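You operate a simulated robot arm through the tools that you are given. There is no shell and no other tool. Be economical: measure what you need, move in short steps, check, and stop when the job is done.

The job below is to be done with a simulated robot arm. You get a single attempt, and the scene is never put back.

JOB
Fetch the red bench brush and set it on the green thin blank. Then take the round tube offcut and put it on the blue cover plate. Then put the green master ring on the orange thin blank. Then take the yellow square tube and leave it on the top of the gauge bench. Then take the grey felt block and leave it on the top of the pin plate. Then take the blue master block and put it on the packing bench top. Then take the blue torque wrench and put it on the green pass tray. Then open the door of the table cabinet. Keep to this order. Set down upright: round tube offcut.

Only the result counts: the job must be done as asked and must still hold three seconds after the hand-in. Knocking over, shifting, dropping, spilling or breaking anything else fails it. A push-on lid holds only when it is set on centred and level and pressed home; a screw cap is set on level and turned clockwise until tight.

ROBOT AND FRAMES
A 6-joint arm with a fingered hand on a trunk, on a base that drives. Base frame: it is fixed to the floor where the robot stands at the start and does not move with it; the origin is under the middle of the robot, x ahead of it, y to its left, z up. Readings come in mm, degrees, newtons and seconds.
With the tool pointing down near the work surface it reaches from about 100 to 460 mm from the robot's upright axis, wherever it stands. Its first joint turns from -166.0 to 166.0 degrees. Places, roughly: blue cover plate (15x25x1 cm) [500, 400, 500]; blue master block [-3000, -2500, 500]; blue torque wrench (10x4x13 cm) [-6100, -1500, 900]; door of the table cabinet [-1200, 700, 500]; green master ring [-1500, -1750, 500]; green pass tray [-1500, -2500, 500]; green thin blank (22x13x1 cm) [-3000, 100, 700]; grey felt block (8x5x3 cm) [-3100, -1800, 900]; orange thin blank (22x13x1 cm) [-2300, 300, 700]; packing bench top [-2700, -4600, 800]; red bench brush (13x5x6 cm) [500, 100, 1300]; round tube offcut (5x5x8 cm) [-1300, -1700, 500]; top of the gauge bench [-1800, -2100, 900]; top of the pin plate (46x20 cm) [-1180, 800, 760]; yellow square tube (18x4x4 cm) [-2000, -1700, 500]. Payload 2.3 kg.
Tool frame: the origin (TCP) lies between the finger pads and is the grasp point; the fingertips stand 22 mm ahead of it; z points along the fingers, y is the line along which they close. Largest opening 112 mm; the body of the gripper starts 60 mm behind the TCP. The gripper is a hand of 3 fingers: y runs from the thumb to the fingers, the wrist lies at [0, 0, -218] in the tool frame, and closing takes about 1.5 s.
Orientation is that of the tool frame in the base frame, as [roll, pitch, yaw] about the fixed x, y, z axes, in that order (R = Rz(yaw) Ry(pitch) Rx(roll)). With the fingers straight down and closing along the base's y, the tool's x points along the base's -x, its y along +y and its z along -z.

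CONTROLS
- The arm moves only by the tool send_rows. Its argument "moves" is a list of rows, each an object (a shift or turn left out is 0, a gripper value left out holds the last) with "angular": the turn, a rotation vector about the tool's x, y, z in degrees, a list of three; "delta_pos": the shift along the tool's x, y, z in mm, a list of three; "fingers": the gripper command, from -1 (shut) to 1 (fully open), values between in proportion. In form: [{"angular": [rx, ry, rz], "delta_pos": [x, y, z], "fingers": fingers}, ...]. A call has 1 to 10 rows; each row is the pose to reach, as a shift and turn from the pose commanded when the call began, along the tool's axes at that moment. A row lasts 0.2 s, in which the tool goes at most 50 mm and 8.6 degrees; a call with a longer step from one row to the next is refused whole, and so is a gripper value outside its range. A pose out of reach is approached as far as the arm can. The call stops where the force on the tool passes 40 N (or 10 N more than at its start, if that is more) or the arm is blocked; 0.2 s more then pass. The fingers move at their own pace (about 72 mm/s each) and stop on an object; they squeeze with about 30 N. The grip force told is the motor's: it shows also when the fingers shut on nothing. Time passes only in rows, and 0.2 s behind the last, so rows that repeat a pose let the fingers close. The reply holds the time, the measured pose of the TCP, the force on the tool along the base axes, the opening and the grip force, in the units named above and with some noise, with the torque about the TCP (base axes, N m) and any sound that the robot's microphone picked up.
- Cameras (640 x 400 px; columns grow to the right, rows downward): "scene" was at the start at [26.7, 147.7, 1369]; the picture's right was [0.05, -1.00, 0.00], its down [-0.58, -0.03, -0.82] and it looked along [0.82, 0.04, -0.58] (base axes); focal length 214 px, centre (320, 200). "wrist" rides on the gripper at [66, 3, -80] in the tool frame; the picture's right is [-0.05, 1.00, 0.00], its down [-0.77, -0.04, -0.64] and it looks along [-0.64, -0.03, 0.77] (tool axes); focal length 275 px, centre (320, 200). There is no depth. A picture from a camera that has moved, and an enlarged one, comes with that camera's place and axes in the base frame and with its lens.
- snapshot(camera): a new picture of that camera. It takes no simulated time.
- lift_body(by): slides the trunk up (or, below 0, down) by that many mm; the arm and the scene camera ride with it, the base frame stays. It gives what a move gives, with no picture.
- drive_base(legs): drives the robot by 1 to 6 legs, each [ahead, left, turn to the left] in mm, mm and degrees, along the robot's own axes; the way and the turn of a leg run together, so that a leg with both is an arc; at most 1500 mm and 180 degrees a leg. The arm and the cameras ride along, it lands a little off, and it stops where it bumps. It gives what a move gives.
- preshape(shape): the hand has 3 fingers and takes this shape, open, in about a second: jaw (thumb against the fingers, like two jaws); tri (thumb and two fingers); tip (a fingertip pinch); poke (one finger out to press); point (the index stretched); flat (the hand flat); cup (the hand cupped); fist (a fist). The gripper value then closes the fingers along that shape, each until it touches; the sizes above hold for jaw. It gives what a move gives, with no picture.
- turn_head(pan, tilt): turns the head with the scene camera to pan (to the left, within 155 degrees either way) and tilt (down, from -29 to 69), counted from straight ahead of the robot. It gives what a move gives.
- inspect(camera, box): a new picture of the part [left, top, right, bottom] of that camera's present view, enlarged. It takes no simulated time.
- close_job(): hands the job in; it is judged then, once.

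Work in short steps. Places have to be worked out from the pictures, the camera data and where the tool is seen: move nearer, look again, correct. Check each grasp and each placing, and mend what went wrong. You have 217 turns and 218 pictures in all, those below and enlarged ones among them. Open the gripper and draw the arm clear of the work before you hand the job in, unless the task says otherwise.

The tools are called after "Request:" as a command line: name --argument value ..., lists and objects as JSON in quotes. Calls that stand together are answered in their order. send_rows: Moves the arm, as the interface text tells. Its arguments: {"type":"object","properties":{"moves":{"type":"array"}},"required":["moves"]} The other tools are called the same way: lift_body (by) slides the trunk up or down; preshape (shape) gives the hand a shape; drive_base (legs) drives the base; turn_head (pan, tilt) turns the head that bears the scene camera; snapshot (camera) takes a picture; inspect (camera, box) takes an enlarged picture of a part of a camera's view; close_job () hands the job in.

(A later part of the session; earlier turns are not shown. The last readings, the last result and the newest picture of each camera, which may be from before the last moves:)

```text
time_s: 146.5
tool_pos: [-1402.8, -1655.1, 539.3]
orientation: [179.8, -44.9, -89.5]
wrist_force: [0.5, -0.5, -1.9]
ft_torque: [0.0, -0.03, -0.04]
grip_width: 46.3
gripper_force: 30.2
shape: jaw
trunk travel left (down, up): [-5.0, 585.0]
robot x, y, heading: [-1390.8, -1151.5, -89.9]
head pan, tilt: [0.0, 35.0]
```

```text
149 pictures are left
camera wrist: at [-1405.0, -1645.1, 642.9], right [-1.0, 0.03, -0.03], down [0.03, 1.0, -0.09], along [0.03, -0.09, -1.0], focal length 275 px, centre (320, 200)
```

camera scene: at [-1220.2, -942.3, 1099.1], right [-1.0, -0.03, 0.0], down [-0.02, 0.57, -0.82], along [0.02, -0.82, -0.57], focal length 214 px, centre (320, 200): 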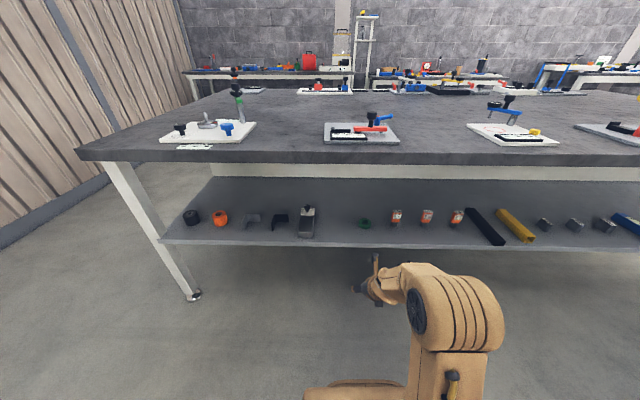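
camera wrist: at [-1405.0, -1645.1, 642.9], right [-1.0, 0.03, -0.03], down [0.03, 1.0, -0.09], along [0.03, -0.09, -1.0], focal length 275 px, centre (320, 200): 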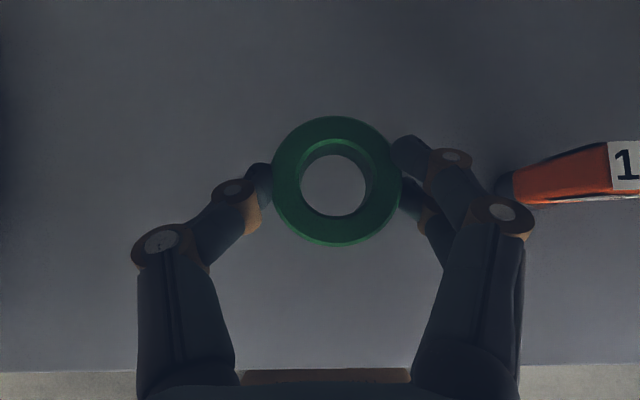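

Ring held level. I back out, turn to face −x and go to the table's east side, where the orange blank is at about (−2307, 345).

Request:
drive_base --legs '[[-700, 0, 0], [0, 0, -90], [0, -750, 0]]'

Request:
lift_body --by 320

Request:
snapshot --camera "scene"

```text
time_s: 157.8
tool_pos: [-1911.4, 314.7, 538.7]
orientation: [179.8, -44.9, -178.7]
wrist_force: [-0.1, 0.2, -0.7]
ft_torque: [-0.02, -0.01, 0.02]
grip_width: 36.8
gripper_force: 29.8
shape: jaw
trunk travel left (down, up): [-5.0, 585.0]
robot x, y, heading: [-1401.6, 307.8, -179.3]
head pan, tilt: [0.0, 35.0]
```

```text
time_s: 161.0
tool_pos: [-1910.7, 314.1, 859.1]
orientation: [179.8, -44.8, -178.8]
wrist_force: [-0.2, -0.4, -1.5]
ft_torque: [0.0, 0.0, -0.01]
grip_width: 36.7
gripper_force: 30.4
shape: jaw
trunk travel left (down, up): [-325.0, 265.0]
robot x, y, heading: [-1402.1, 305.4, -179.3]
head pan, tilt: [0.0, 35.0]
```

```text
148 pictures are left
camera scene: at [-1429.5, 169.5, 1419.0], right [-0.01, 1.0, 0.0], down [0.57, 0.01, -0.82], along [-0.82, -0.01, -0.57], focal length 214 px, centre (320, 200)
```

scene: 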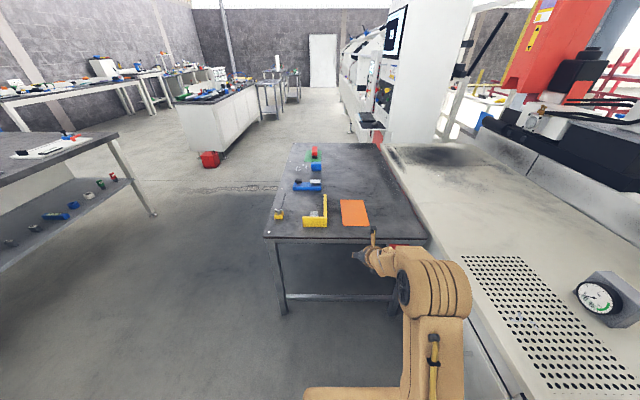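

The grip width changed to 37 mm, so I check the ring with the wrist camera.

Request:
snapshot --camera "wrist"

```text
147 pictures are left
camera wrist: at [-1900.7, 317.9, 962.9], right [0.01, 1.0, -0.03], down [1.0, -0.02, -0.09], along [-0.09, -0.03, -1.0], focal length 275 px, centre (320, 200)
```

wrist: 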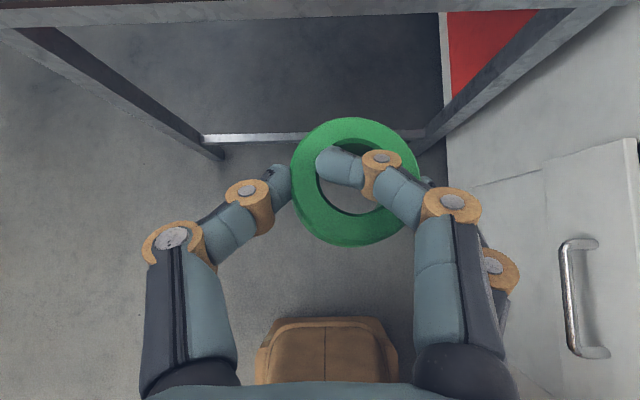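

The ring is still held, though one finger slid over it. I drive gently ahead so that the ring comes over the blank.

Request:
drive_base --legs '[[385, 0, 0]]'

Request:
snapshot --camera "wrist"

Request:
inspect --camera "scene" --box '[250, 180, 450, 305]'

```text
time_s: 163.4
tool_pos: [-2292.4, 309.3, 858.9]
orientation: [179.8, -44.9, -178.8]
wrist_force: [0.5, -0.3, -0.4]
ft_torque: [0.01, -0.03, -0.01]
grip_width: 36.8
gripper_force: 29.5
shape: jaw
trunk travel left (down, up): [-325.0, 265.0]
robot x, y, heading: [-1786.1, 302.1, -179.2]
head pan, tilt: [0.0, 35.0]
```

```text
146 pictures are left
camera wrist: at [-2282.4, 312.3, 962.7], right [0.01, 1.0, -0.03], down [1.0, -0.02, -0.09], along [-0.09, -0.03, -1.0], focal length 275 px, centre (320, 200)
```

wrist: 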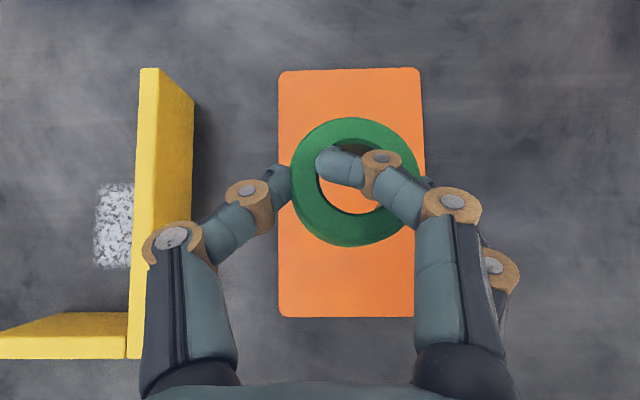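

```text
3.20 times, centred on (350, 242) of scene
camera zoom: at [-1811.3, 164.4, 1419.0], right [-0.01, 1.0, 0.0], down [0.57, 0.01, -0.82], along [-0.82, -0.01, -0.57], focal length 686 px, centre (224, 64)
```

zoom: 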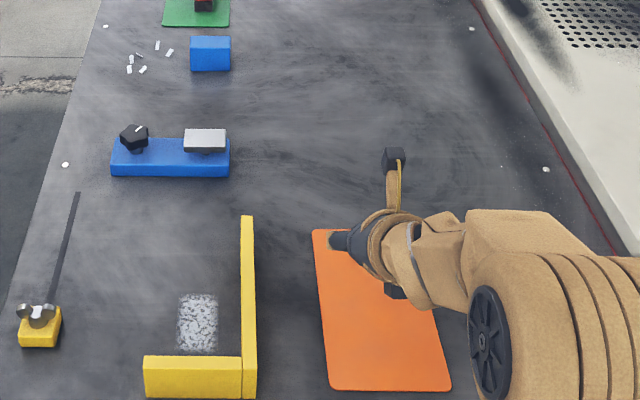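

Blank centre ≈(−2311, 333), ring ≈(−2299, 323). I shift a little and descend to just above.

Request:
send_rows --moves '[{"delta_pos": [7, 8, 7]}, {"delta_pos": [-7, 8, 21]}, {"delta_pos": [-21, 8, 35]}, {"delta_pos": [-35, 8, 49]}, {"delta_pos": [-49, 8, 63]}, {"delta_pos": [-56, 8, 70]}]'

Request:
snapshot --camera "wrist"

```text
time_s: 164.8
tool_pos: [-2301.5, 319.4, 769.1]
orientation: [179.6, -45.0, -178.8]
wrist_force: [1.1, 0.0, 0.0]
ft_torque: [-0.05, 0.01, 0.02]
grip_width: 36.5
gripper_force: 29.6
shape: jaw
trunk travel left (down, up): [-325.0, 265.0]
robot x, y, heading: [-1787.2, 302.1, -179.0]
head pan, tilt: [0.0, 35.0]
```

```text
144 pictures are left
camera wrist: at [-2291.4, 322.1, 871.8], right [0.01, 1.0, -0.03], down [1.0, -0.02, -0.09], along [-0.1, -0.03, -0.99], focal length 275 px, centre (320, 200)
```

wrist: 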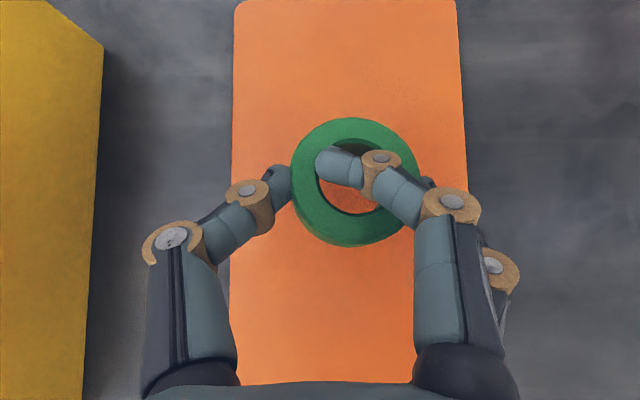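

Still centred. I lower slowly to contact.

Request:
send_rows --moves '[{"delta_pos": [-4, 0, 4]}, {"delta_pos": [-7, 0, 7]}, {"delta_pos": [-10, 0, 10]}, {"delta_pos": [-13, 0, 13]}, {"delta_pos": [-15, 0, 15]}, {"delta_pos": [-17, 0, 17]}]'

Request:
inspect --camera "wrist" --box '[220, 90, 540, 290]'

```text
time_s: 166.2
tool_pos: [-2300.8, 318.1, 748.3]
orientation: [179.8, -45.2, -178.7]
wrist_force: [0.7, -0.5, 10.9]
ft_torque: [0.42, 0.18, -0.05]
grip_width: 36.8
gripper_force: 30.0
shape: jaw
trunk travel left (down, up): [-325.0, 265.0]
robot x, y, heading: [-1780.9, 301.6, -179.0]
head pan, tilt: [0.0, 35.0]
```

```text
2.00 times, centred on (380, 190) of wrist
camera zoom: at [-2289.9, 321.2, 851.3], right [0.01, 1.0, -0.03], down [0.99, -0.02, -0.1], along [-0.1, -0.03, -0.99], focal length 551 px, centre (200, 220)
```

zoom: 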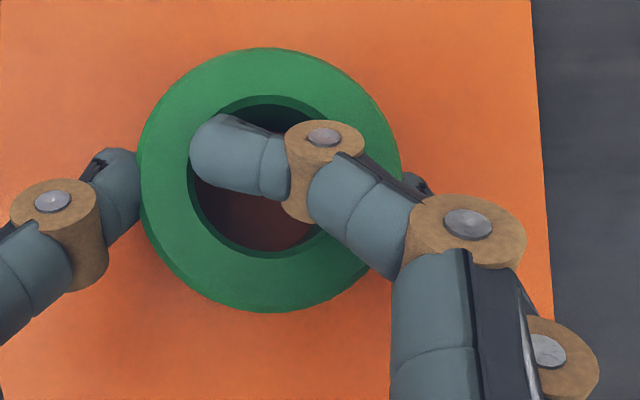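

The index tip lies in the ring's bore, so I open only a few mm, lift out straight, and then open fully.

Request:
send_rows --moves '[{"delta_pos": [0, 0, 0], "fingers": -0.2}, {"delta_pos": [0, 0, 0]}, {"delta_pos": [0, 0, 0]}]'

Request:
inspect --camera "wrist" --box '[220, 90, 540, 290]'

```text
time_s: 167.0
tool_pos: [-2300.6, 319.0, 747.7]
orientation: [179.7, -45.0, -178.7]
wrist_force: [-2.6, 2.4, 16.0]
ft_torque: [0.72, 0.19, 0.12]
grip_width: 47.6
gripper_force: 0.1
shape: jaw
trunk travel left (down, up): [-325.0, 265.0]
robot x, y, heading: [-1782.4, 299.1, -179.2]
head pan, tilt: [0.0, 35.0]
```

```text
2.00 times, centred on (380, 190) of wrist
camera zoom: at [-2289.8, 321.5, 851.2], right [0.01, 1.0, -0.03], down [1.0, -0.02, -0.1], along [-0.1, -0.03, -0.99], focal length 551 px, centre (200, 220)
```

zoom: 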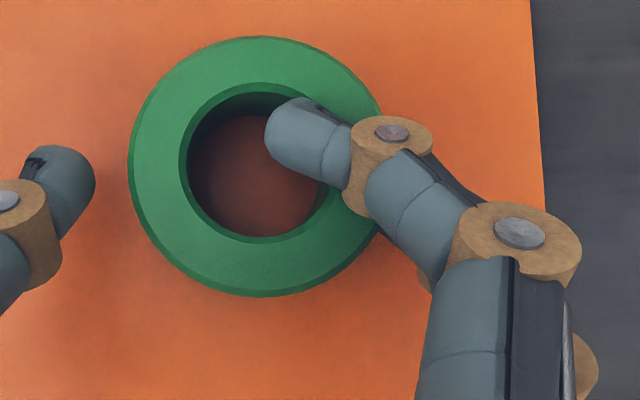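

Released and the ring lies flat; the index is now above the rim. I raise straight up 60 mm and then open.

Request:
send_rows --moves '[{"delta_pos": [3, 0, -3]}, {"delta_pos": [10, 0, -10]}, {"delta_pos": [20, 0, -20]}, {"delta_pos": [45, 0, -45]}, {"delta_pos": [75, 0, -75], "fingers": 0.5}, {"delta_pos": [75, 0, -75]}]'

Request:
snapshot --camera "wrist"

```text
time_s: 168.4
tool_pos: [-2301.8, 317.9, 849.5]
orientation: [179.8, -44.9, -178.7]
wrist_force: [0.2, -0.3, -0.2]
ft_torque: [-0.03, -0.02, -0.04]
grip_width: 83.0
gripper_force: 0.0
shape: jaw
trunk travel left (down, up): [-325.0, 265.0]
robot x, y, heading: [-1786.8, 302.0, -179.2]
head pan, tilt: [0.0, 35.0]
```

```text
141 pictures are left
camera wrist: at [-2291.4, 320.9, 952.5], right [0.01, 1.0, -0.03], down [1.0, -0.02, -0.09], along [-0.09, -0.03, -1.0], focal length 275 px, centre (320, 200)
```

wrist: 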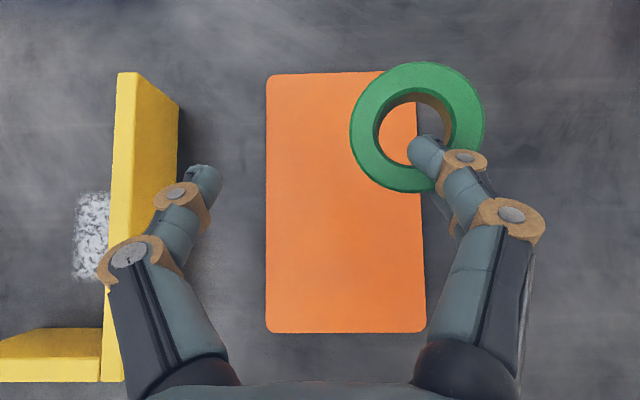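

The ring hung up between two fingers. I move it back over the middle of the blank and lower it again to rest before freeing the fingers.

Request:
send_rows --moves '[{"delta_pos": [0, -10, 0]}, {"delta_pos": [-14, -20, 14]}, {"delta_pos": [-28, -20, 28]}, {"delta_pos": [-42, -20, 42]}, {"delta_pos": [-54, -20, 54]}]'

Request:
inspect --camera "wrist" --box '[280, 20, 600, 260]'

Request:
inspect --camera "scene" --box '[310, 210, 430, 290]'

```text
time_s: 169.6
tool_pos: [-2297.8, 297.0, 775.5]
orientation: [179.9, -44.8, -178.7]
wrist_force: [0.6, 0.1, -1.0]
ft_torque: [-0.07, -0.02, 0.01]
grip_width: 83.2
gripper_force: 0.0
shape: jaw
trunk travel left (down, up): [-325.0, 265.0]
robot x, y, heading: [-1782.0, 302.5, -179.2]
head pan, tilt: [0.0, 35.0]
```

```text
1.67 times, centred on (440, 140) of wrist
camera zoom: at [-2289.6, 300.9, 878.3], right [0.01, 1.0, -0.03], down [1.0, -0.02, -0.09], along [-0.09, -0.03, -1.0], focal length 459 px, centre (120, 300)
```

zoom: 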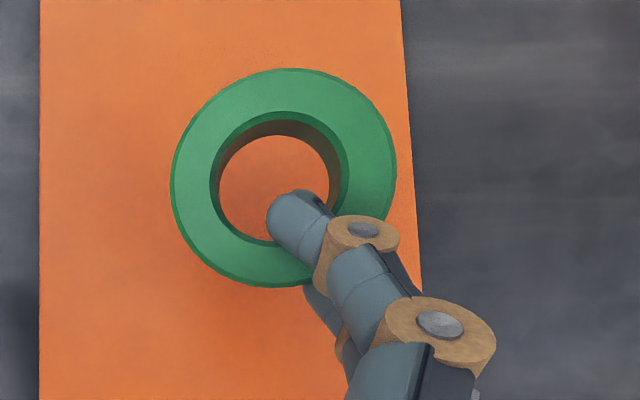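

```text
5.00 times, centred on (370, 250) of scene
camera zoom: at [-1810.9, 164.4, 1419.1], right [-0.01, 1.0, 0.0], down [0.57, 0.01, -0.82], along [-0.82, -0.01, -0.57], focal length 1072 px, centre (70, -50)
```

zoom: 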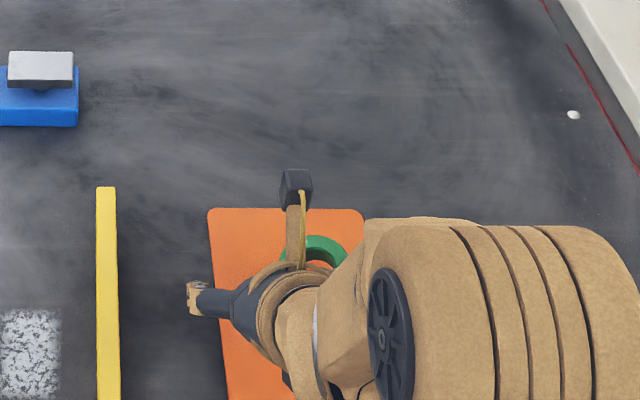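

The ring sits between index (above) and middle finger (below), just at the tips. I lower until it touches the blank.

Request:
send_rows --moves '[{"delta_pos": [-5, 0, 5]}, {"delta_pos": [-9, 0, 9]}, {"delta_pos": [-13, 0, 13]}, {"delta_pos": [-16, 0, 16]}, {"delta_pos": [-19, 0, 19]}]'

Request:
inspect --camera "wrist" --box '[280, 20, 600, 260]'

```text
time_s: 170.8
tool_pos: [-2299.7, 296.0, 753.5]
orientation: [179.6, -45.6, -178.5]
wrist_force: [-2.2, -1.6, 25.9]
ft_torque: [1.34, 0.5, 0.16]
grip_width: 83.1
gripper_force: 0.1
shape: jaw
trunk travel left (down, up): [-325.0, 265.0]
robot x, y, heading: [-1785.9, 302.8, -179.2]
head pan, tilt: [0.0, 35.0]
```

```text
1.67 times, centred on (440, 140) of wrist
camera zoom: at [-2289.3, 299.1, 856.1], right [0.01, 1.0, -0.03], down [0.99, -0.01, -0.11], along [-0.11, -0.03, -0.99], focal length 459 px, centre (120, 300)
```

zoom: 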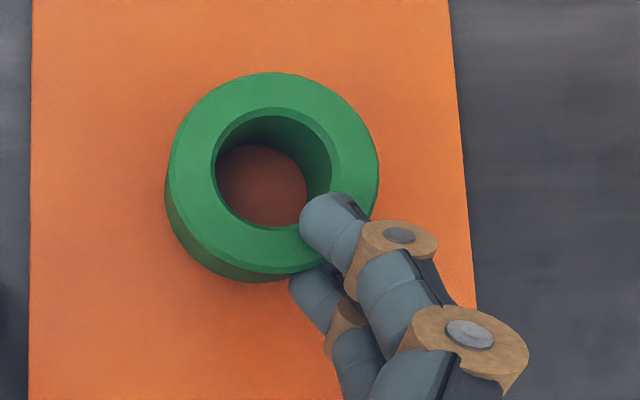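

The middle finger has slid off and the index only rests on the rim. I ease up and pull back toward +x/+y in small steps.

Request:
send_rows --moves '[{"delta_pos": [2, 0, -2]}, {"delta_pos": [-1, 4, -6]}, {"delta_pos": [-5, 9, -10]}, {"delta_pos": [-9, 14, -15]}]'

Request:
inspect --camera "wrist" --box '[280, 20, 600, 260]'

```text
time_s: 171.8
tool_pos: [-2282.5, 310.5, 751.7]
orientation: [179.8, -44.8, -178.7]
wrist_force: [0.4, 0.1, -0.7]
ft_torque: [0.0, 0.0, 0.01]
grip_width: 84.0
gripper_force: 0.0
shape: jaw
trunk travel left (down, up): [-325.0, 265.0]
robot x, y, heading: [-1780.7, 306.1, -179.2]
head pan, tilt: [0.0, 35.0]
```

```text
1.67 times, centred on (440, 140) of wrist
camera zoom: at [-2272.7, 313.6, 855.6], right [0.01, 1.0, -0.03], down [1.0, -0.02, -0.09], along [-0.09, -0.03, -1.0], focal length 459 px, centre (120, 300)
```

zoom: 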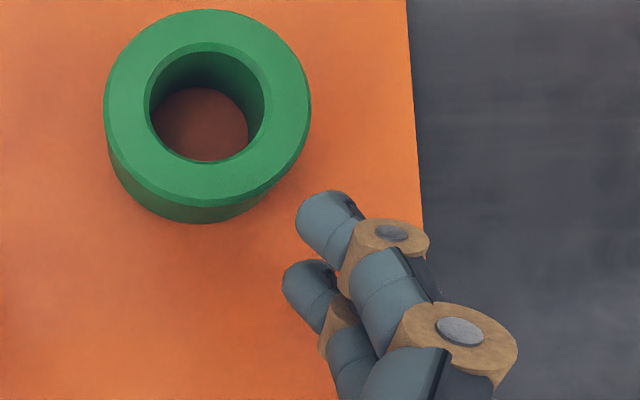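

The ring is free and flat on the blank. I raise the hand clear and confirm.

Request:
send_rows --moves '[{"delta_pos": [-3, 3, -20]}, {"delta_pos": [10, 3, -45]}, {"delta_pos": [35, 3, -70]}, {"delta_pos": [60, 3, -95]}]'

Request:
snapshot --camera "wrist"

Request:
turn_head --pan 70 --tilt 25

Request:
snapshot --camera "scene"

```text
time_s: 172.8
tool_pos: [-2260.8, 314.3, 862.2]
orientation: [179.7, -44.9, -178.7]
wrist_force: [-0.6, -0.1, 0.3]
ft_torque: [-0.03, -0.03, 0.04]
grip_width: 83.7
gripper_force: 0.1
shape: jaw
trunk travel left (down, up): [-325.0, 265.0]
robot x, y, heading: [-1787.2, 304.1, -179.2]
head pan, tilt: [0.0, 35.0]
```

```text
136 pictures are left
camera wrist: at [-2250.7, 317.4, 965.7], right [0.01, 1.0, -0.03], down [1.0, -0.02, -0.09], along [-0.09, -0.03, -1.0], focal length 275 px, centre (320, 200)
```

wrist: 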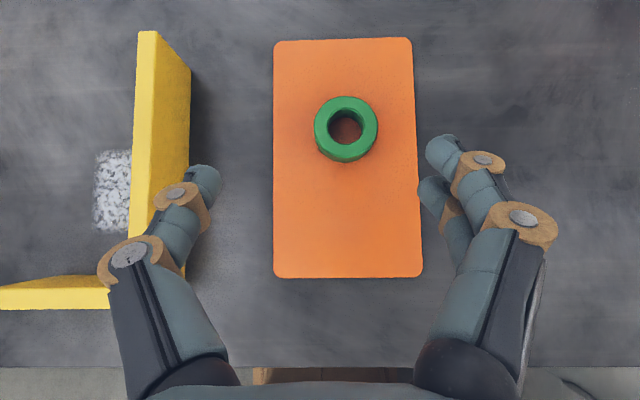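

```text
time_s: 174.2
tool_pos: [-2259.9, 314.0, 862.1]
orientation: [179.8, -44.9, -178.7]
wrist_force: [1.0, -1.2, 0.2]
ft_torque: [-0.01, -0.01, -0.05]
grip_width: 83.9
gripper_force: 0.0
shape: jaw
trunk travel left (down, up): [-325.0, 265.0]
robot x, y, heading: [-1780.6, 304.9, -179.2]
head pan, tilt: [70.0, 25.0]
```

```text
135 pictures are left
camera scene: at [-1752.9, 78.7, 1434.8], right [-0.94, 0.33, 0.0], down [0.14, 0.4, -0.91], along [-0.3, -0.86, -0.42], focal length 214 px, centre (320, 200)
```

scene: 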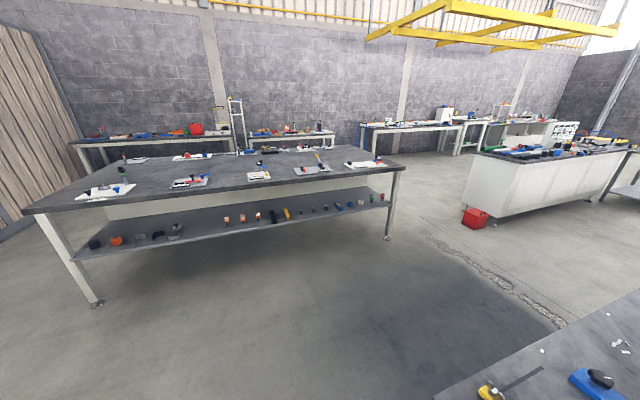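

Ring is well placed. Next the yellow square tube at about (−2035, −1665) on the bench's lower shelf. I drive there and lower the trunk.

Request:
drive_base --legs '[[-200, 0, 0], [0, 0, 89.2], [620, -220, 0], [620, -220, 0]]'

Request:
lift_body --by -320

Request:
turn_head --pan 0 --tilt 35

Request:
snapshot --camera "scene"

Request:
snapshot --camera "wrist"

```text
time_s: 186.1
tool_pos: [-2024.5, -1408.7, 861.0]
orientation: [179.8, -44.8, -89.0]
wrist_force: [-0.3, -0.8, 0.4]
ft_torque: [0.01, -0.01, 0.01]
grip_width: 83.8
gripper_force: 0.1
shape: jaw
trunk travel left (down, up): [-325.0, 265.0]
robot x, y, heading: [-2010.3, -936.6, -89.4]
head pan, tilt: [70.0, 25.0]
```

```text
time_s: 189.3
tool_pos: [-2023.8, -1408.7, 541.9]
orientation: [179.7, -44.9, -89.0]
wrist_force: [-1.0, 0.5, 0.0]
ft_torque: [-0.01, -0.01, -0.04]
grip_width: 84.1
gripper_force: 0.1
shape: jaw
trunk travel left (down, up): [-5.0, 585.0]
robot x, y, heading: [-2008.2, -930.8, -89.4]
head pan, tilt: [70.0, 25.0]
```

```text
time_s: 190.7
tool_pos: [-2023.3, -1409.4, 542.5]
orientation: [179.7, -44.9, -89.0]
wrist_force: [0.0, 0.6, 0.2]
ft_torque: [0.0, 0.05, -0.02]
grip_width: 84.0
gripper_force: 0.0
shape: jaw
trunk travel left (down, up): [-5.0, 585.0]
robot x, y, heading: [-2011.3, -935.4, -89.5]
head pan, tilt: [0.0, 35.0]
```

```text
134 pictures are left
camera scene: at [-1870.4, -956.1, 1099.1], right [-1.0, -0.01, 0.0], down [-0.01, 0.57, -0.82], along [0.01, -0.82, -0.57], focal length 214 px, centre (320, 200)
```

scene: 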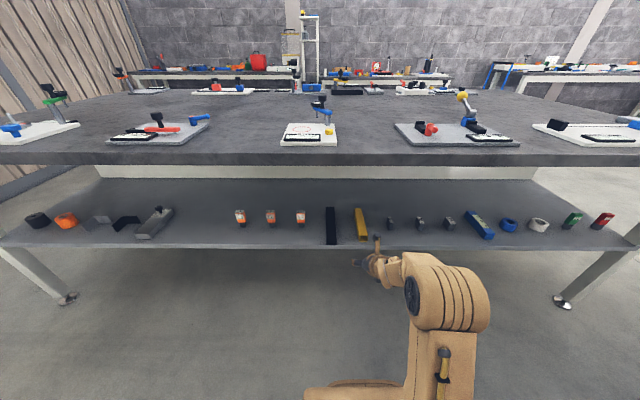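

```text
133 pictures are left
camera wrist: at [-2026.4, -1398.8, 645.2], right [-1.0, 0.02, -0.03], down [0.02, 1.0, -0.09], along [0.03, -0.1, -1.0], focal length 275 px, centre (320, 200)
```

wrist: 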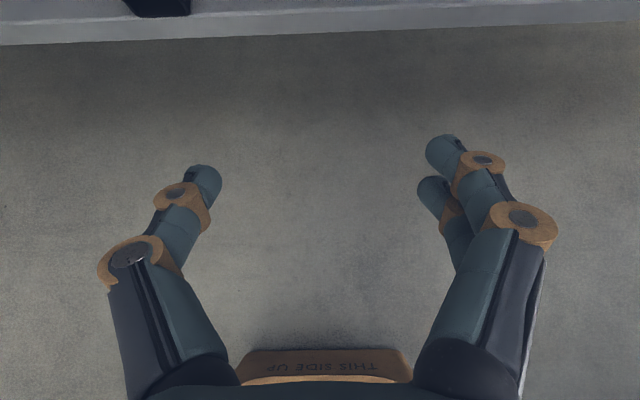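

Yellow tube lies along y at x≈−2043, y −1590…−1755. I drive ahead so the fingers come above it.

Request:
drive_base --legs '[[235, -16, -0.5]]'

Request:
snapshot --camera "wrist"

```text
time_s: 192.4
tool_pos: [-2043.9, -1643.9, 541.2]
orientation: [179.6, -44.8, -89.7]
wrist_force: [-0.5, 0.0, 0.3]
ft_torque: [0.01, 0.02, 0.02]
grip_width: 83.9
gripper_force: 0.0
shape: jaw
trunk travel left (down, up): [-5.0, 585.0]
robot x, y, heading: [-2027.9, -1165.5, -90.1]
head pan, tilt: [0.0, 35.0]
```

```text
132 pictures are left
camera wrist: at [-2047.5, -1632.7, 645.2], right [-1.0, 0.03, -0.03], down [0.03, 0.99, -0.09], along [0.03, -0.1, -1.0], focal length 275 px, centre (320, 200)
```

wrist: 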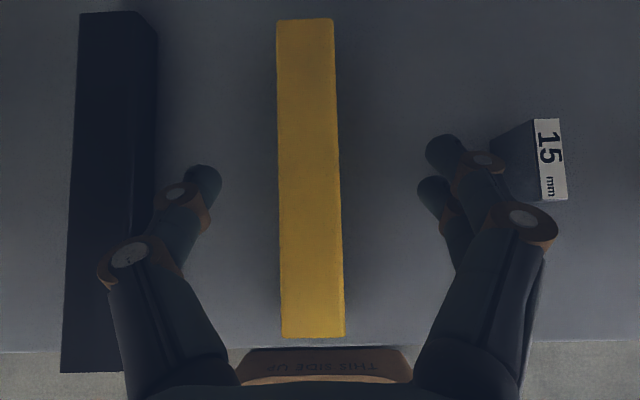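

I shift 7 mm, move a little forward and lower around the tube, then close.

Request:
send_rows --moves '[{"delta_pos": [0, -7, 22]}, {"delta_pos": [-9, -7, 31]}, {"delta_pos": [-18, -7, 40]}, {"delta_pos": [-26, -7, 48]}, {"delta_pos": [-26, -7, 48], "fingers": -1}, {"delta_pos": [-26, -7, 48]}, {"delta_pos": [-26, -7, 48]}, {"delta_pos": [-26, -7, 48]}, {"delta_pos": [-26, -7, 48]}]'

Request:
snapshot --camera "wrist"

```text
time_s: 194.4
tool_pos: [-2037.7, -1659.1, 489.3]
orientation: [179.7, -45.0, -89.8]
wrist_force: [0.1, -1.4, 0.5]
ft_torque: [0.01, 0.02, 0.0]
grip_width: 28.7
gripper_force: 30.0
shape: jaw
trunk travel left (down, up): [-5.0, 585.0]
robot x, y, heading: [-2029.8, -1163.0, -90.4]
head pan, tilt: [0.0, 35.0]
```

```text
131 pictures are left
camera wrist: at [-2040.8, -1648.0, 592.1], right [-1.0, 0.03, -0.03], down [0.03, 0.99, -0.09], along [0.03, -0.09, -1.0], focal length 275 px, centre (320, 200)
```

wrist: 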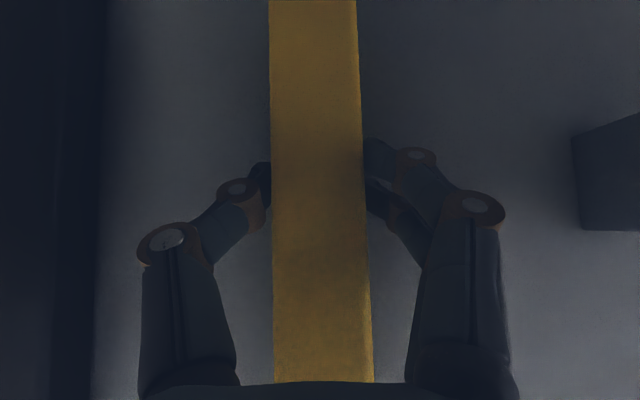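

Gripped. I lift it 50 mm.

Request:
send_rows --moves '[{"delta_pos": [8, 0, -8]}, {"delta_pos": [16, 0, -16]}, {"delta_pos": [24, 0, -24]}, {"delta_pos": [36, 0, -36]}]'

Request:
snapshot --camera "wrist"

Request:
inspect --camera "scene" --box '[260, 200, 460, 325]'

```text
time_s: 195.4
tool_pos: [-2036.7, -1657.3, 539.2]
orientation: [179.7, -44.9, -89.8]
wrist_force: [0.4, -0.4, -3.6]
ft_torque: [0.02, -0.01, -0.01]
grip_width: 28.9
gripper_force: 30.5
shape: jaw
trunk travel left (down, up): [-5.0, 585.0]
robot x, y, heading: [-2027.9, -1166.7, -90.3]
head pan, tilt: [0.0, 35.0]
```

```text
130 pictures are left
camera wrist: at [-2040.4, -1647.7, 642.5], right [-1.0, 0.03, -0.03], down [0.03, 0.99, -0.09], along [0.03, -0.09, -1.0], focal length 275 px, centre (320, 200)
```

wrist: 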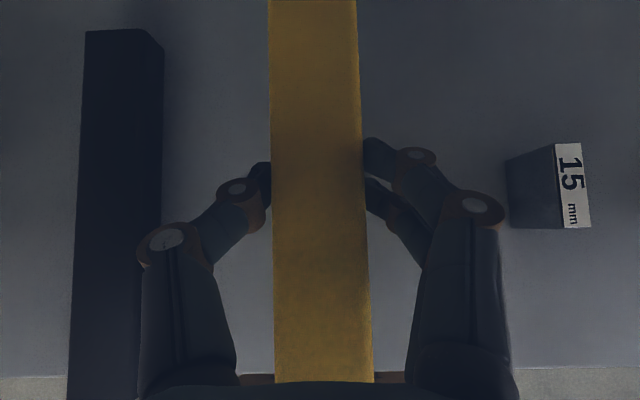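

```text
3.20 times, centred on (360, 262) of scene
camera zoom: at [-1886.2, -1192.5, 1099.0], right [-1.0, 0.0, 0.0], down [0.0, 0.57, -0.82], along [0.0, -0.82, -0.57], focal length 686 px, centre (192, 0)
```

zoom: 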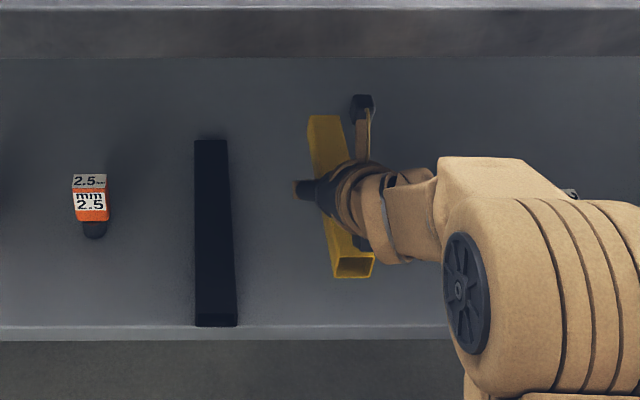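

Tube held. I back out, raise the trunk 500 mm, and inspect the bench top for a free gap.

Request:
drive_base --legs '[[-350, 0, 0]]'

Request:
lift_body --by 500

Request:
snapshot --camera "scene"

Request:
snapshot --camera "wrist"

```text
time_s: 197.7
tool_pos: [-2037.5, -1313.2, 539.3]
orientation: [179.7, -44.9, -89.8]
wrist_force: [0.7, 0.6, -3.3]
ft_torque: [0.01, -0.01, -0.01]
grip_width: 28.7
gripper_force: 30.0
shape: jaw
trunk travel left (down, up): [-5.0, 585.0]
robot x, y, heading: [-2027.3, -821.9, -90.4]
head pan, tilt: [0.0, 35.0]
```

```text
refused: 500 is not a number from -400 to 400
```

```text
128 pictures are left
camera scene: at [-1884.5, -848.5, 1099.0], right [-1.0, 0.01, 0.0], down [0.0, 0.57, -0.82], along [-0.01, -0.82, -0.57], focal length 214 px, centre (320, 200)
```

scene: 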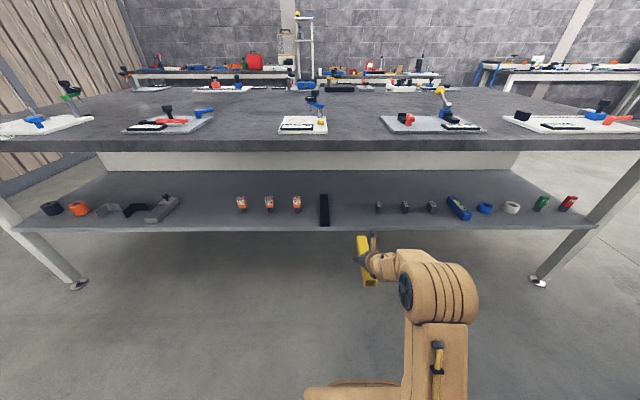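

```text
127 pictures are left
camera wrist: at [-2040.1, -1303.2, 642.5], right [-1.0, 0.03, -0.03], down [0.04, 0.99, -0.09], along [0.03, -0.09, -1.0], focal length 275 px, centre (320, 200)
```

wrist: 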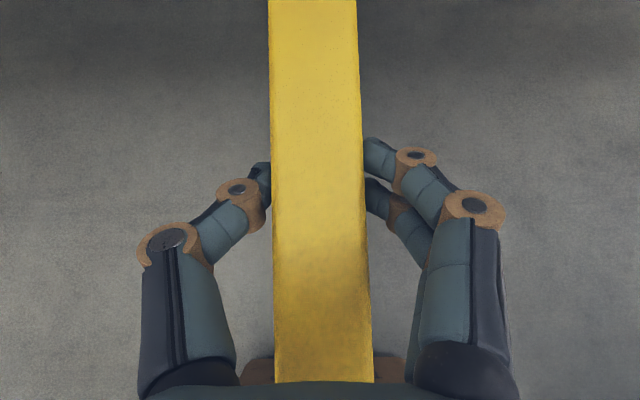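

Lift limit is 400 a call, so I split it.

Request:
lift_body --by 390

Request:
lift_body --by 110

Request:
snapshot --camera "scene"

```text
time_s: 201.4
tool_pos: [-2038.0, -1313.3, 929.1]
orientation: [179.8, -44.9, -89.9]
wrist_force: [0.1, 0.7, -3.9]
ft_torque: [-0.01, 0.04, 0.0]
grip_width: 29.0
gripper_force: 29.9
shape: jaw
trunk travel left (down, up): [-395.0, 195.0]
robot x, y, heading: [-2025.2, -819.4, -90.5]
head pan, tilt: [0.0, 35.0]
```

```text
time_s: 202.8
tool_pos: [-2037.2, -1313.0, 1039.3]
orientation: [179.7, -44.9, -90.0]
wrist_force: [0.8, -0.2, -3.3]
ft_torque: [0.04, -0.05, -0.03]
grip_width: 29.0
gripper_force: 30.2
shape: jaw
trunk travel left (down, up): [-505.0, 85.0]
robot x, y, heading: [-2019.7, -820.2, -90.3]
head pan, tilt: [0.0, 35.0]
```

```text
126 pictures are left
camera scene: at [-1884.4, -848.7, 1599.0], right [-1.0, 0.01, 0.0], down [0.0, 0.57, -0.82], along [-0.01, -0.82, -0.57], focal length 214 px, centre (320, 200)
```

scene: 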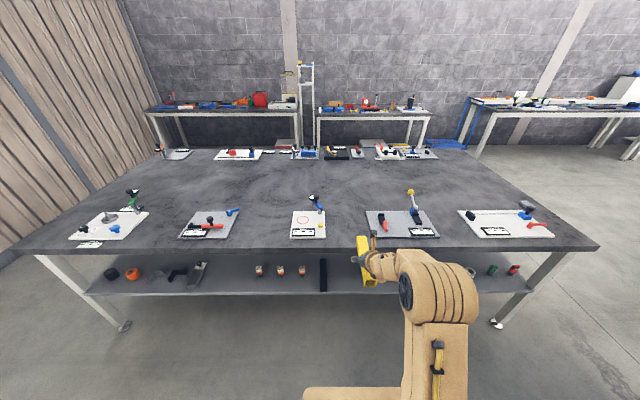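

The free gap spans x −1925…−2143 with bench top z≈889, and my TCP x is already central. I drive 335 mm ahead.

Request:
drive_base --legs '[[335, 0, 0]]'

Request:
lift_body --by -90

Request:
snapshot --camera "wrist"

Request:
snapshot --camera "scene"

```text
time_s: 205.0
tool_pos: [-2045.7, -1639.6, 1039.4]
orientation: [179.8, -44.9, -90.3]
wrist_force: [0.3, -0.2, -3.0]
ft_torque: [0.02, -0.01, -0.01]
grip_width: 28.7
gripper_force: 30.7
shape: jaw
trunk travel left (down, up): [-505.0, 85.0]
robot x, y, heading: [-2030.3, -1145.7, -90.9]
head pan, tilt: [0.0, 35.0]
```

```text
time_s: 206.3
tool_pos: [-2045.4, -1638.4, 950.0]
orientation: [179.8, -44.9, -90.4]
wrist_force: [0.4, -0.4, -3.2]
ft_torque: [0.0, 0.0, -0.02]
grip_width: 28.7
gripper_force: 30.1
shape: jaw
trunk travel left (down, up): [-415.0, 175.0]
robot x, y, heading: [-2026.1, -1146.3, -90.7]
head pan, tilt: [0.0, 35.0]
```

```text
125 pictures are left
camera wrist: at [-2047.9, -1628.2, 1052.4], right [-1.0, 0.04, -0.03], down [0.05, 0.99, -0.09], along [0.03, -0.09, -1.0], focal length 275 px, centre (320, 200)
```

wrist: 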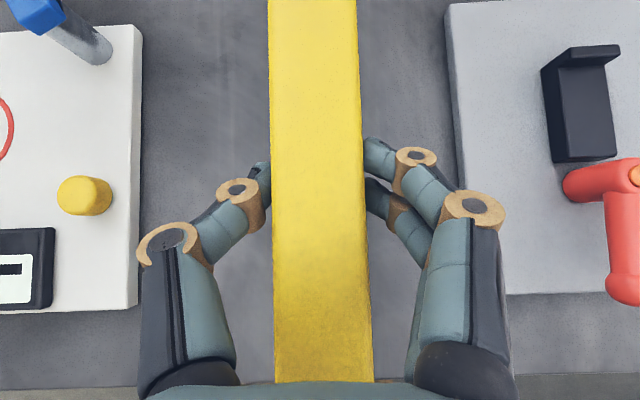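

```text
124 pictures are left
camera scene: at [-1888.4, -1174.8, 1509.0], right [-1.0, 0.02, 0.0], down [0.01, 0.57, -0.82], along [-0.01, -0.82, -0.57], focal length 214 px, centre (320, 200)
```

scene: 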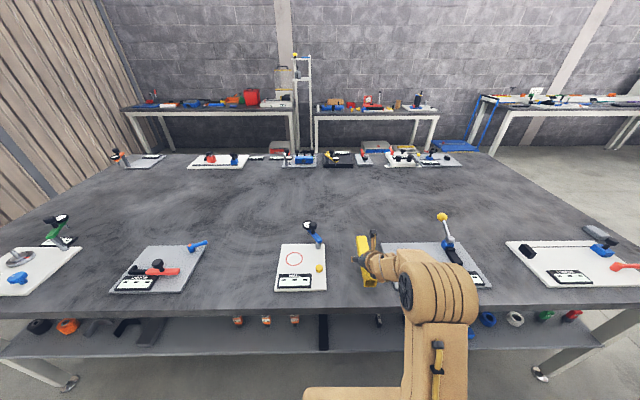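

Centred between the fixtures. I lower to contact, expected near TCP z 916.

Request:
send_rows --moves '[{"delta_pos": [-8, 0, 8]}, {"delta_pos": [-15, 0, 15]}, {"delta_pos": [-18, 0, 18]}, {"delta_pos": [-21, 0, 21]}, {"delta_pos": [-24, 0, 24]}, {"delta_pos": [-27, 0, 27]}]'

Request:
snapshot --camera "wrist"

```text
time_s: 207.7
tool_pos: [-2044.9, -1637.2, 911.8]
orientation: [179.7, -44.9, -90.4]
wrist_force: [0.2, 0.2, -4.0]
ft_torque: [-0.01, 0.0, -0.01]
grip_width: 28.5
gripper_force: 29.8
shape: jaw
trunk travel left (down, up): [-415.0, 175.0]
robot x, y, heading: [-2027.5, -1147.9, -90.9]
head pan, tilt: [0.0, 35.0]
```

```text
123 pictures are left
camera wrist: at [-2047.8, -1627.0, 1014.5], right [-1.0, 0.04, -0.03], down [0.05, 0.99, -0.09], along [0.03, -0.09, -1.0], focal length 275 px, centre (320, 200)
```

wrist: 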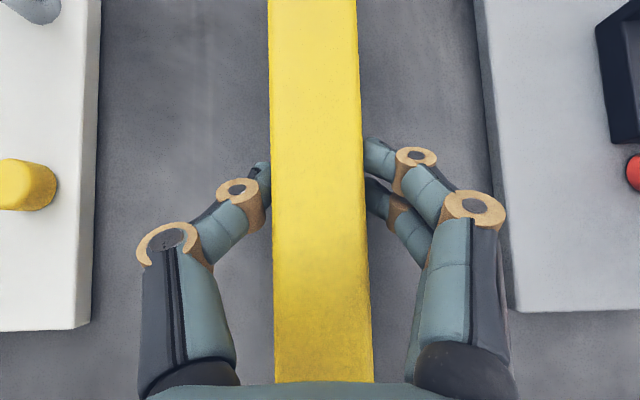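

Not yet in contact; I continue down slowly.

Request:
send_rows --moves '[{"delta_pos": [-2.5, 0, 2.5]}, {"delta_pos": [-5, 0, 5]}, {"delta_pos": [-7.5, 0, 7.5]}, {"delta_pos": [-10, 0, 10]}, {"delta_pos": [-12.5, 0, 12.5]}, {"delta_pos": [-15, 0, 15]}, {"delta_pos": [-17.5, 0, 17.5]}]'

```text
time_s: 209.3
tool_pos: [-2044.5, -1637.7, 888.8]
orientation: [179.7, -45.0, -90.4]
wrist_force: [0.5, -0.8, 3.6]
ft_torque: [-0.03, 0.0, -0.04]
grip_width: 29.1
gripper_force: 29.9
shape: jaw
trunk travel left (down, up): [-415.0, 175.0]
robot x, y, heading: [-2026.7, -1141.3, -90.8]
head pan, tilt: [0.0, 35.0]
```

Light contact at TCP z 889. I open to about 55 mm and raise.

Request:
send_rows --moves '[{"delta_pos": [-1, 0, 1]}, {"delta_pos": [-1, 0, 1], "fingers": 0.0}, {"delta_pos": [-1, 0, 1]}, {"delta_pos": [-1, 0, 1]}, {"delta_pos": [10, 0, -10]}, {"delta_pos": [25, 0, -25]}, {"delta_pos": [50, 0, -50]}, {"delta_pos": [80, 0, -80]}]'

Request:
snapshot --camera "wrist"

```text
time_s: 211.1
tool_pos: [-2048.0, -1637.0, 979.6]
orientation: [-180.0, -45.1, -90.6]
wrist_force: [0.1, -0.9, 0.7]
ft_torque: [0.03, -0.01, -0.04]
grip_width: 55.5
gripper_force: 0.0
shape: jaw
out of reach, approached as far as the arm can: row 8
trunk travel left (down, up): [-415.0, 175.0]
robot x, y, heading: [-2025.6, -1146.5, -90.9]
head pan, tilt: [0.0, 35.0]
```

```text
122 pictures are left
camera wrist: at [-2049.7, -1626.1, 1083.1], right [-1.0, 0.04, -0.03], down [0.05, 0.99, -0.1], along [0.03, -0.1, -0.99], focal length 275 px, centre (320, 200)
```

wrist: 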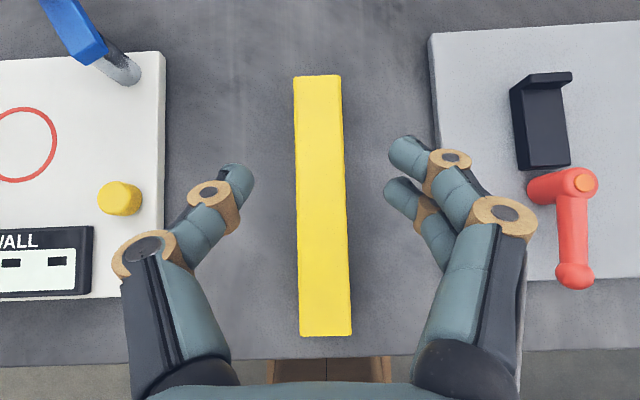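

Yellow tube rests on the bench top. Next the grey felt block near (−3100, −1800, 900): I back off and go along the bench to its west end.

Request:
drive_base --legs '[[-400, 0, 0.9], [0, -800, 0]]'

Request:
turn_head --pan -20 --tilt 30

Request:
snapshot --camera "scene"

```text
time_s: 217.4
tool_pos: [-2834.4, -1231.3, 978.4]
orientation: [-180.0, -45.1, -89.8]
wrist_force: [0.5, 0.2, 0.8]
ft_torque: [0.01, -0.01, -0.01]
grip_width: 55.5
gripper_force: 0.2
shape: jaw
trunk travel left (down, up): [-415.0, 175.0]
robot x, y, heading: [-2820.3, -743.2, -90.3]
head pan, tilt: [0.0, 35.0]
```

```text
time_s: 218.3
tool_pos: [-2835.2, -1231.9, 980.0]
orientation: [179.9, -45.2, -89.8]
wrist_force: [0.5, 0.3, -0.5]
ft_torque: [-0.01, 0.0, -0.01]
grip_width: 55.3
gripper_force: 0.0
shape: jaw
trunk travel left (down, up): [-415.0, 175.0]
robot x, y, heading: [-2823.5, -741.4, -90.1]
head pan, tilt: [-20.0, 30.0]
```

```text
121 pictures are left
camera scene: at [-2712.8, -764.0, 1516.8], right [-0.94, 0.35, 0.0], down [0.17, 0.47, -0.87], along [-0.3, -0.81, -0.5], focal length 214 px, centre (320, 200)
```

scene: 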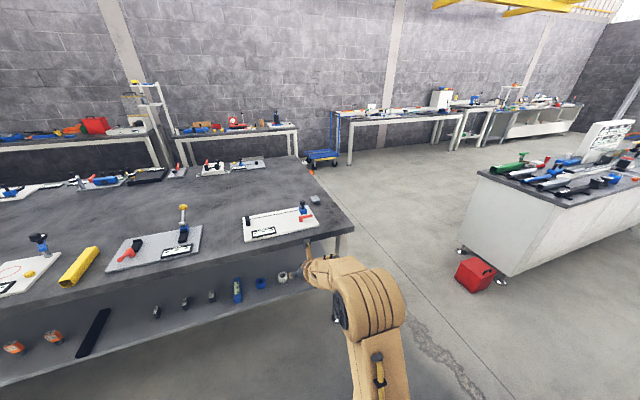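

The grey felt block is visible near (−3077, −1834), close to the west edge (x≈−3160). I zoom in.

Request:
inspect --camera "scene" --box '[220, 150, 380, 250]'

```text
4.00 times, centred on (300, 200) of scene
camera zoom: at [-2712.8, -764.0, 1516.8], right [-0.94, 0.35, 0.0], down [0.17, 0.47, -0.87], along [-0.3, -0.81, -0.5], focal length 858 px, centre (400, 200)
```

zoom: 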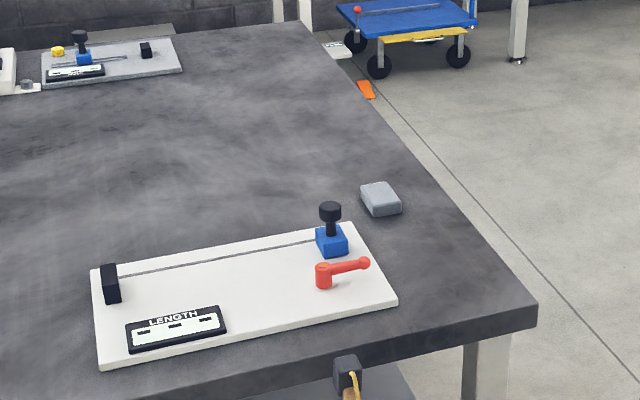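

Block: about 80 mm along y, 50 mm along x, centre ≈(−3067, −1797). I go round to the bench's west end and face +x.

Request:
drive_base --legs '[[0, -850, 0], [0, 0, 90], [0, -1060, 0]]'

Request:
turn_head --pan 0 --tilt 35

Request:
snapshot --camera "scene"

Request:
snapshot --camera "wrist"

```text
time_s: 231.5
tool_pos: [-3109.5, -1778.6, 979.0]
orientation: [179.9, -45.1, 4.8]
wrist_force: [0.1, -0.6, -0.7]
ft_torque: [0.0, 0.02, -0.01]
grip_width: 55.6
gripper_force: 0.0
shape: jaw
trunk travel left (down, up): [-415.0, 175.0]
robot x, y, heading: [-3601.0, -1804.8, 4.2]
head pan, tilt: [-20.0, 30.0]
```

```text
time_s: 232.3
tool_pos: [-3108.6, -1779.7, 979.9]
orientation: [-180.0, -45.1, 4.8]
wrist_force: [-0.2, 0.0, 0.4]
ft_torque: [-0.01, -0.02, -0.01]
grip_width: 55.5
gripper_force: 0.0
shape: jaw
trunk travel left (down, up): [-415.0, 175.0]
robot x, y, heading: [-3599.7, -1806.6, 4.3]
head pan, tilt: [0.0, 35.0]
```

```text
119 pictures are left
camera scene: at [-3583.2, -1659.5, 1509.1], right [0.07, -1.0, 0.0], down [-0.57, -0.04, -0.82], along [0.82, 0.06, -0.57], focal length 214 px, centre (320, 200)
```

scene: 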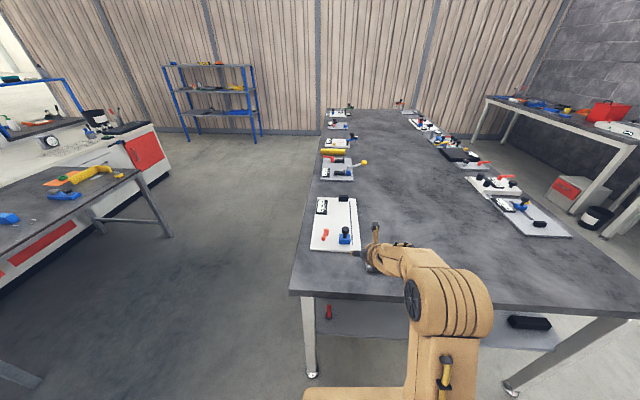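

```text
118 pictures are left
camera wrist: at [-3119.2, -1782.8, 1082.5], right [0.05, -1.0, -0.03], down [-0.99, -0.05, -0.1], along [0.09, 0.04, -0.99], focal length 275 px, centre (320, 200)
```

wrist: 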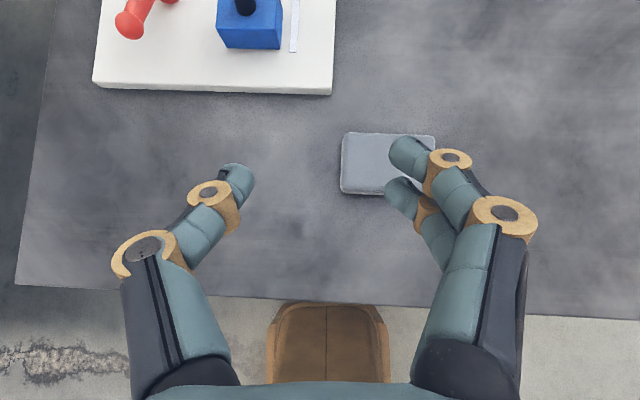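

Block centre ≈(−3072, −1823). I open fully, move over it and go down part way.

Request:
send_rows --moves '[{"delta_pos": [0, 23, 20], "fingers": 1}, {"delta_pos": [0, 46, 40]}, {"delta_pos": [-6, 46, 56]}, {"delta_pos": [-10, 46, 62]}]'

Request:
snapshot --camera "wrist"

```text
time_s: 233.3
tool_pos: [-3069.7, -1822.6, 927.5]
orientation: [-180.0, -45.0, 4.8]
wrist_force: [0.2, 0.1, 0.4]
ft_torque: [0.02, -0.01, 0.0]
grip_width: 112.0
gripper_force: 0.1
shape: jaw
trunk travel left (down, up): [-415.0, 175.0]
robot x, y, heading: [-3599.9, -1803.2, 4.2]
head pan, tilt: [0.0, 35.0]
```

```text
117 pictures are left
camera wrist: at [-3079.2, -1825.5, 1031.3], right [0.05, -1.0, -0.03], down [-0.99, -0.05, -0.1], along [0.1, 0.04, -0.99], focal length 275 px, centre (320, 200)
```

wrist: 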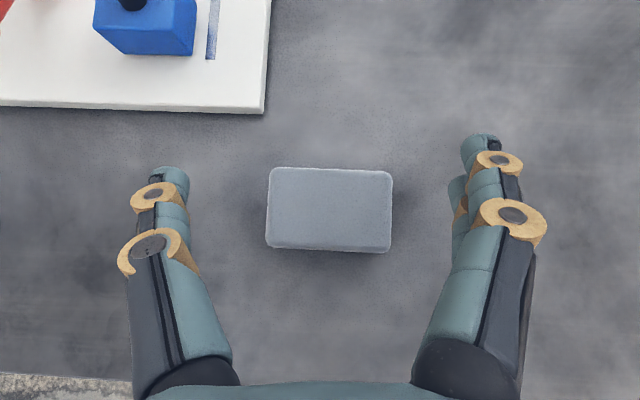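

Block top z≈871, bench ≈845. I lower around it to TCP z≈873 and close.

Request:
send_rows --moves '[{"delta_pos": [-12, 2, 9]}, {"delta_pos": [-24, 2, 19]}, {"delta_pos": [-33, 2, 28]}, {"delta_pos": [-37, 2, 32]}, {"delta_pos": [-40, 2, 35]}]'

Request:
snapshot --camera "wrist"

```text
time_s: 234.6
tool_pos: [-3071.2, -1821.9, 881.7]
orientation: [179.5, -45.8, 5.4]
wrist_force: [9.1, 9.5, 35.1]
ft_torque: [-2.31, -0.53, 0.72]
grip_width: 111.6
gripper_force: 0.1
shape: jaw
trunk travel left (down, up): [-415.0, 175.0]
robot x, y, heading: [-3599.4, -1803.0, 4.1]
head pan, tilt: [0.0, 35.0]
```

```text
116 pictures are left
camera wrist: at [-3083.1, -1824.9, 984.7], right [0.06, -1.0, -0.03], down [-0.99, -0.05, -0.11], along [0.11, 0.03, -0.99], focal length 275 px, centre (320, 200)
```

wrist: 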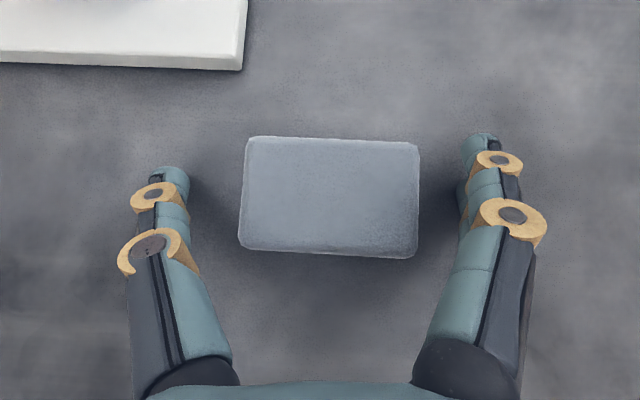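

A fingertip is touching the bench. I ease up 3 mm and close.

Request:
send_rows --moves '[{"delta_pos": [2.5, 0, -2.5]}, {"delta_pos": [2.5, 2, -2.5], "fingers": -1}, {"delta_pos": [2.5, 2, -2.5]}, {"delta_pos": [2.5, 2, -2.5]}, {"delta_pos": [2.5, 2, -2.5]}, {"delta_pos": [2.5, 2, -2.5]}]'

Request:
snapshot --camera "wrist"

```text
time_s: 235.9
tool_pos: [-3074.8, -1827.8, 882.0]
orientation: [179.8, -45.5, 4.8]
wrist_force: [6.5, -5.2, 41.5]
ft_torque: [-2.91, -0.53, 0.36]
grip_width: 67.3
gripper_force: 30.1
shape: jaw
trunk travel left (down, up): [-415.0, 175.0]
robot x, y, heading: [-3600.7, -1801.2, 4.2]
head pan, tilt: [0.0, 35.0]
```

```text
115 pictures are left
camera wrist: at [-3085.2, -1830.8, 985.5], right [0.05, -1.0, -0.03], down [-0.99, -0.05, -0.1], along [0.1, 0.04, -0.99], focal length 275 px, centre (320, 200)
```

wrist: 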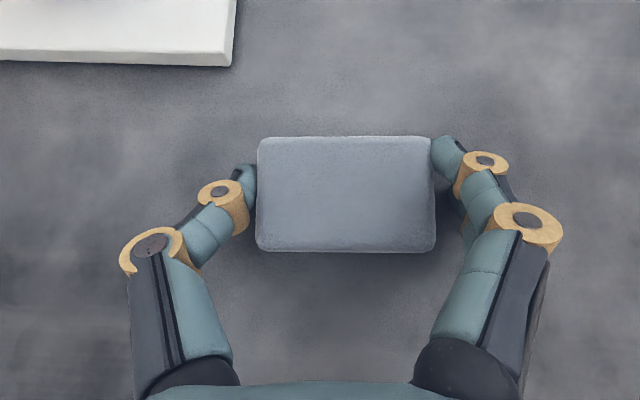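

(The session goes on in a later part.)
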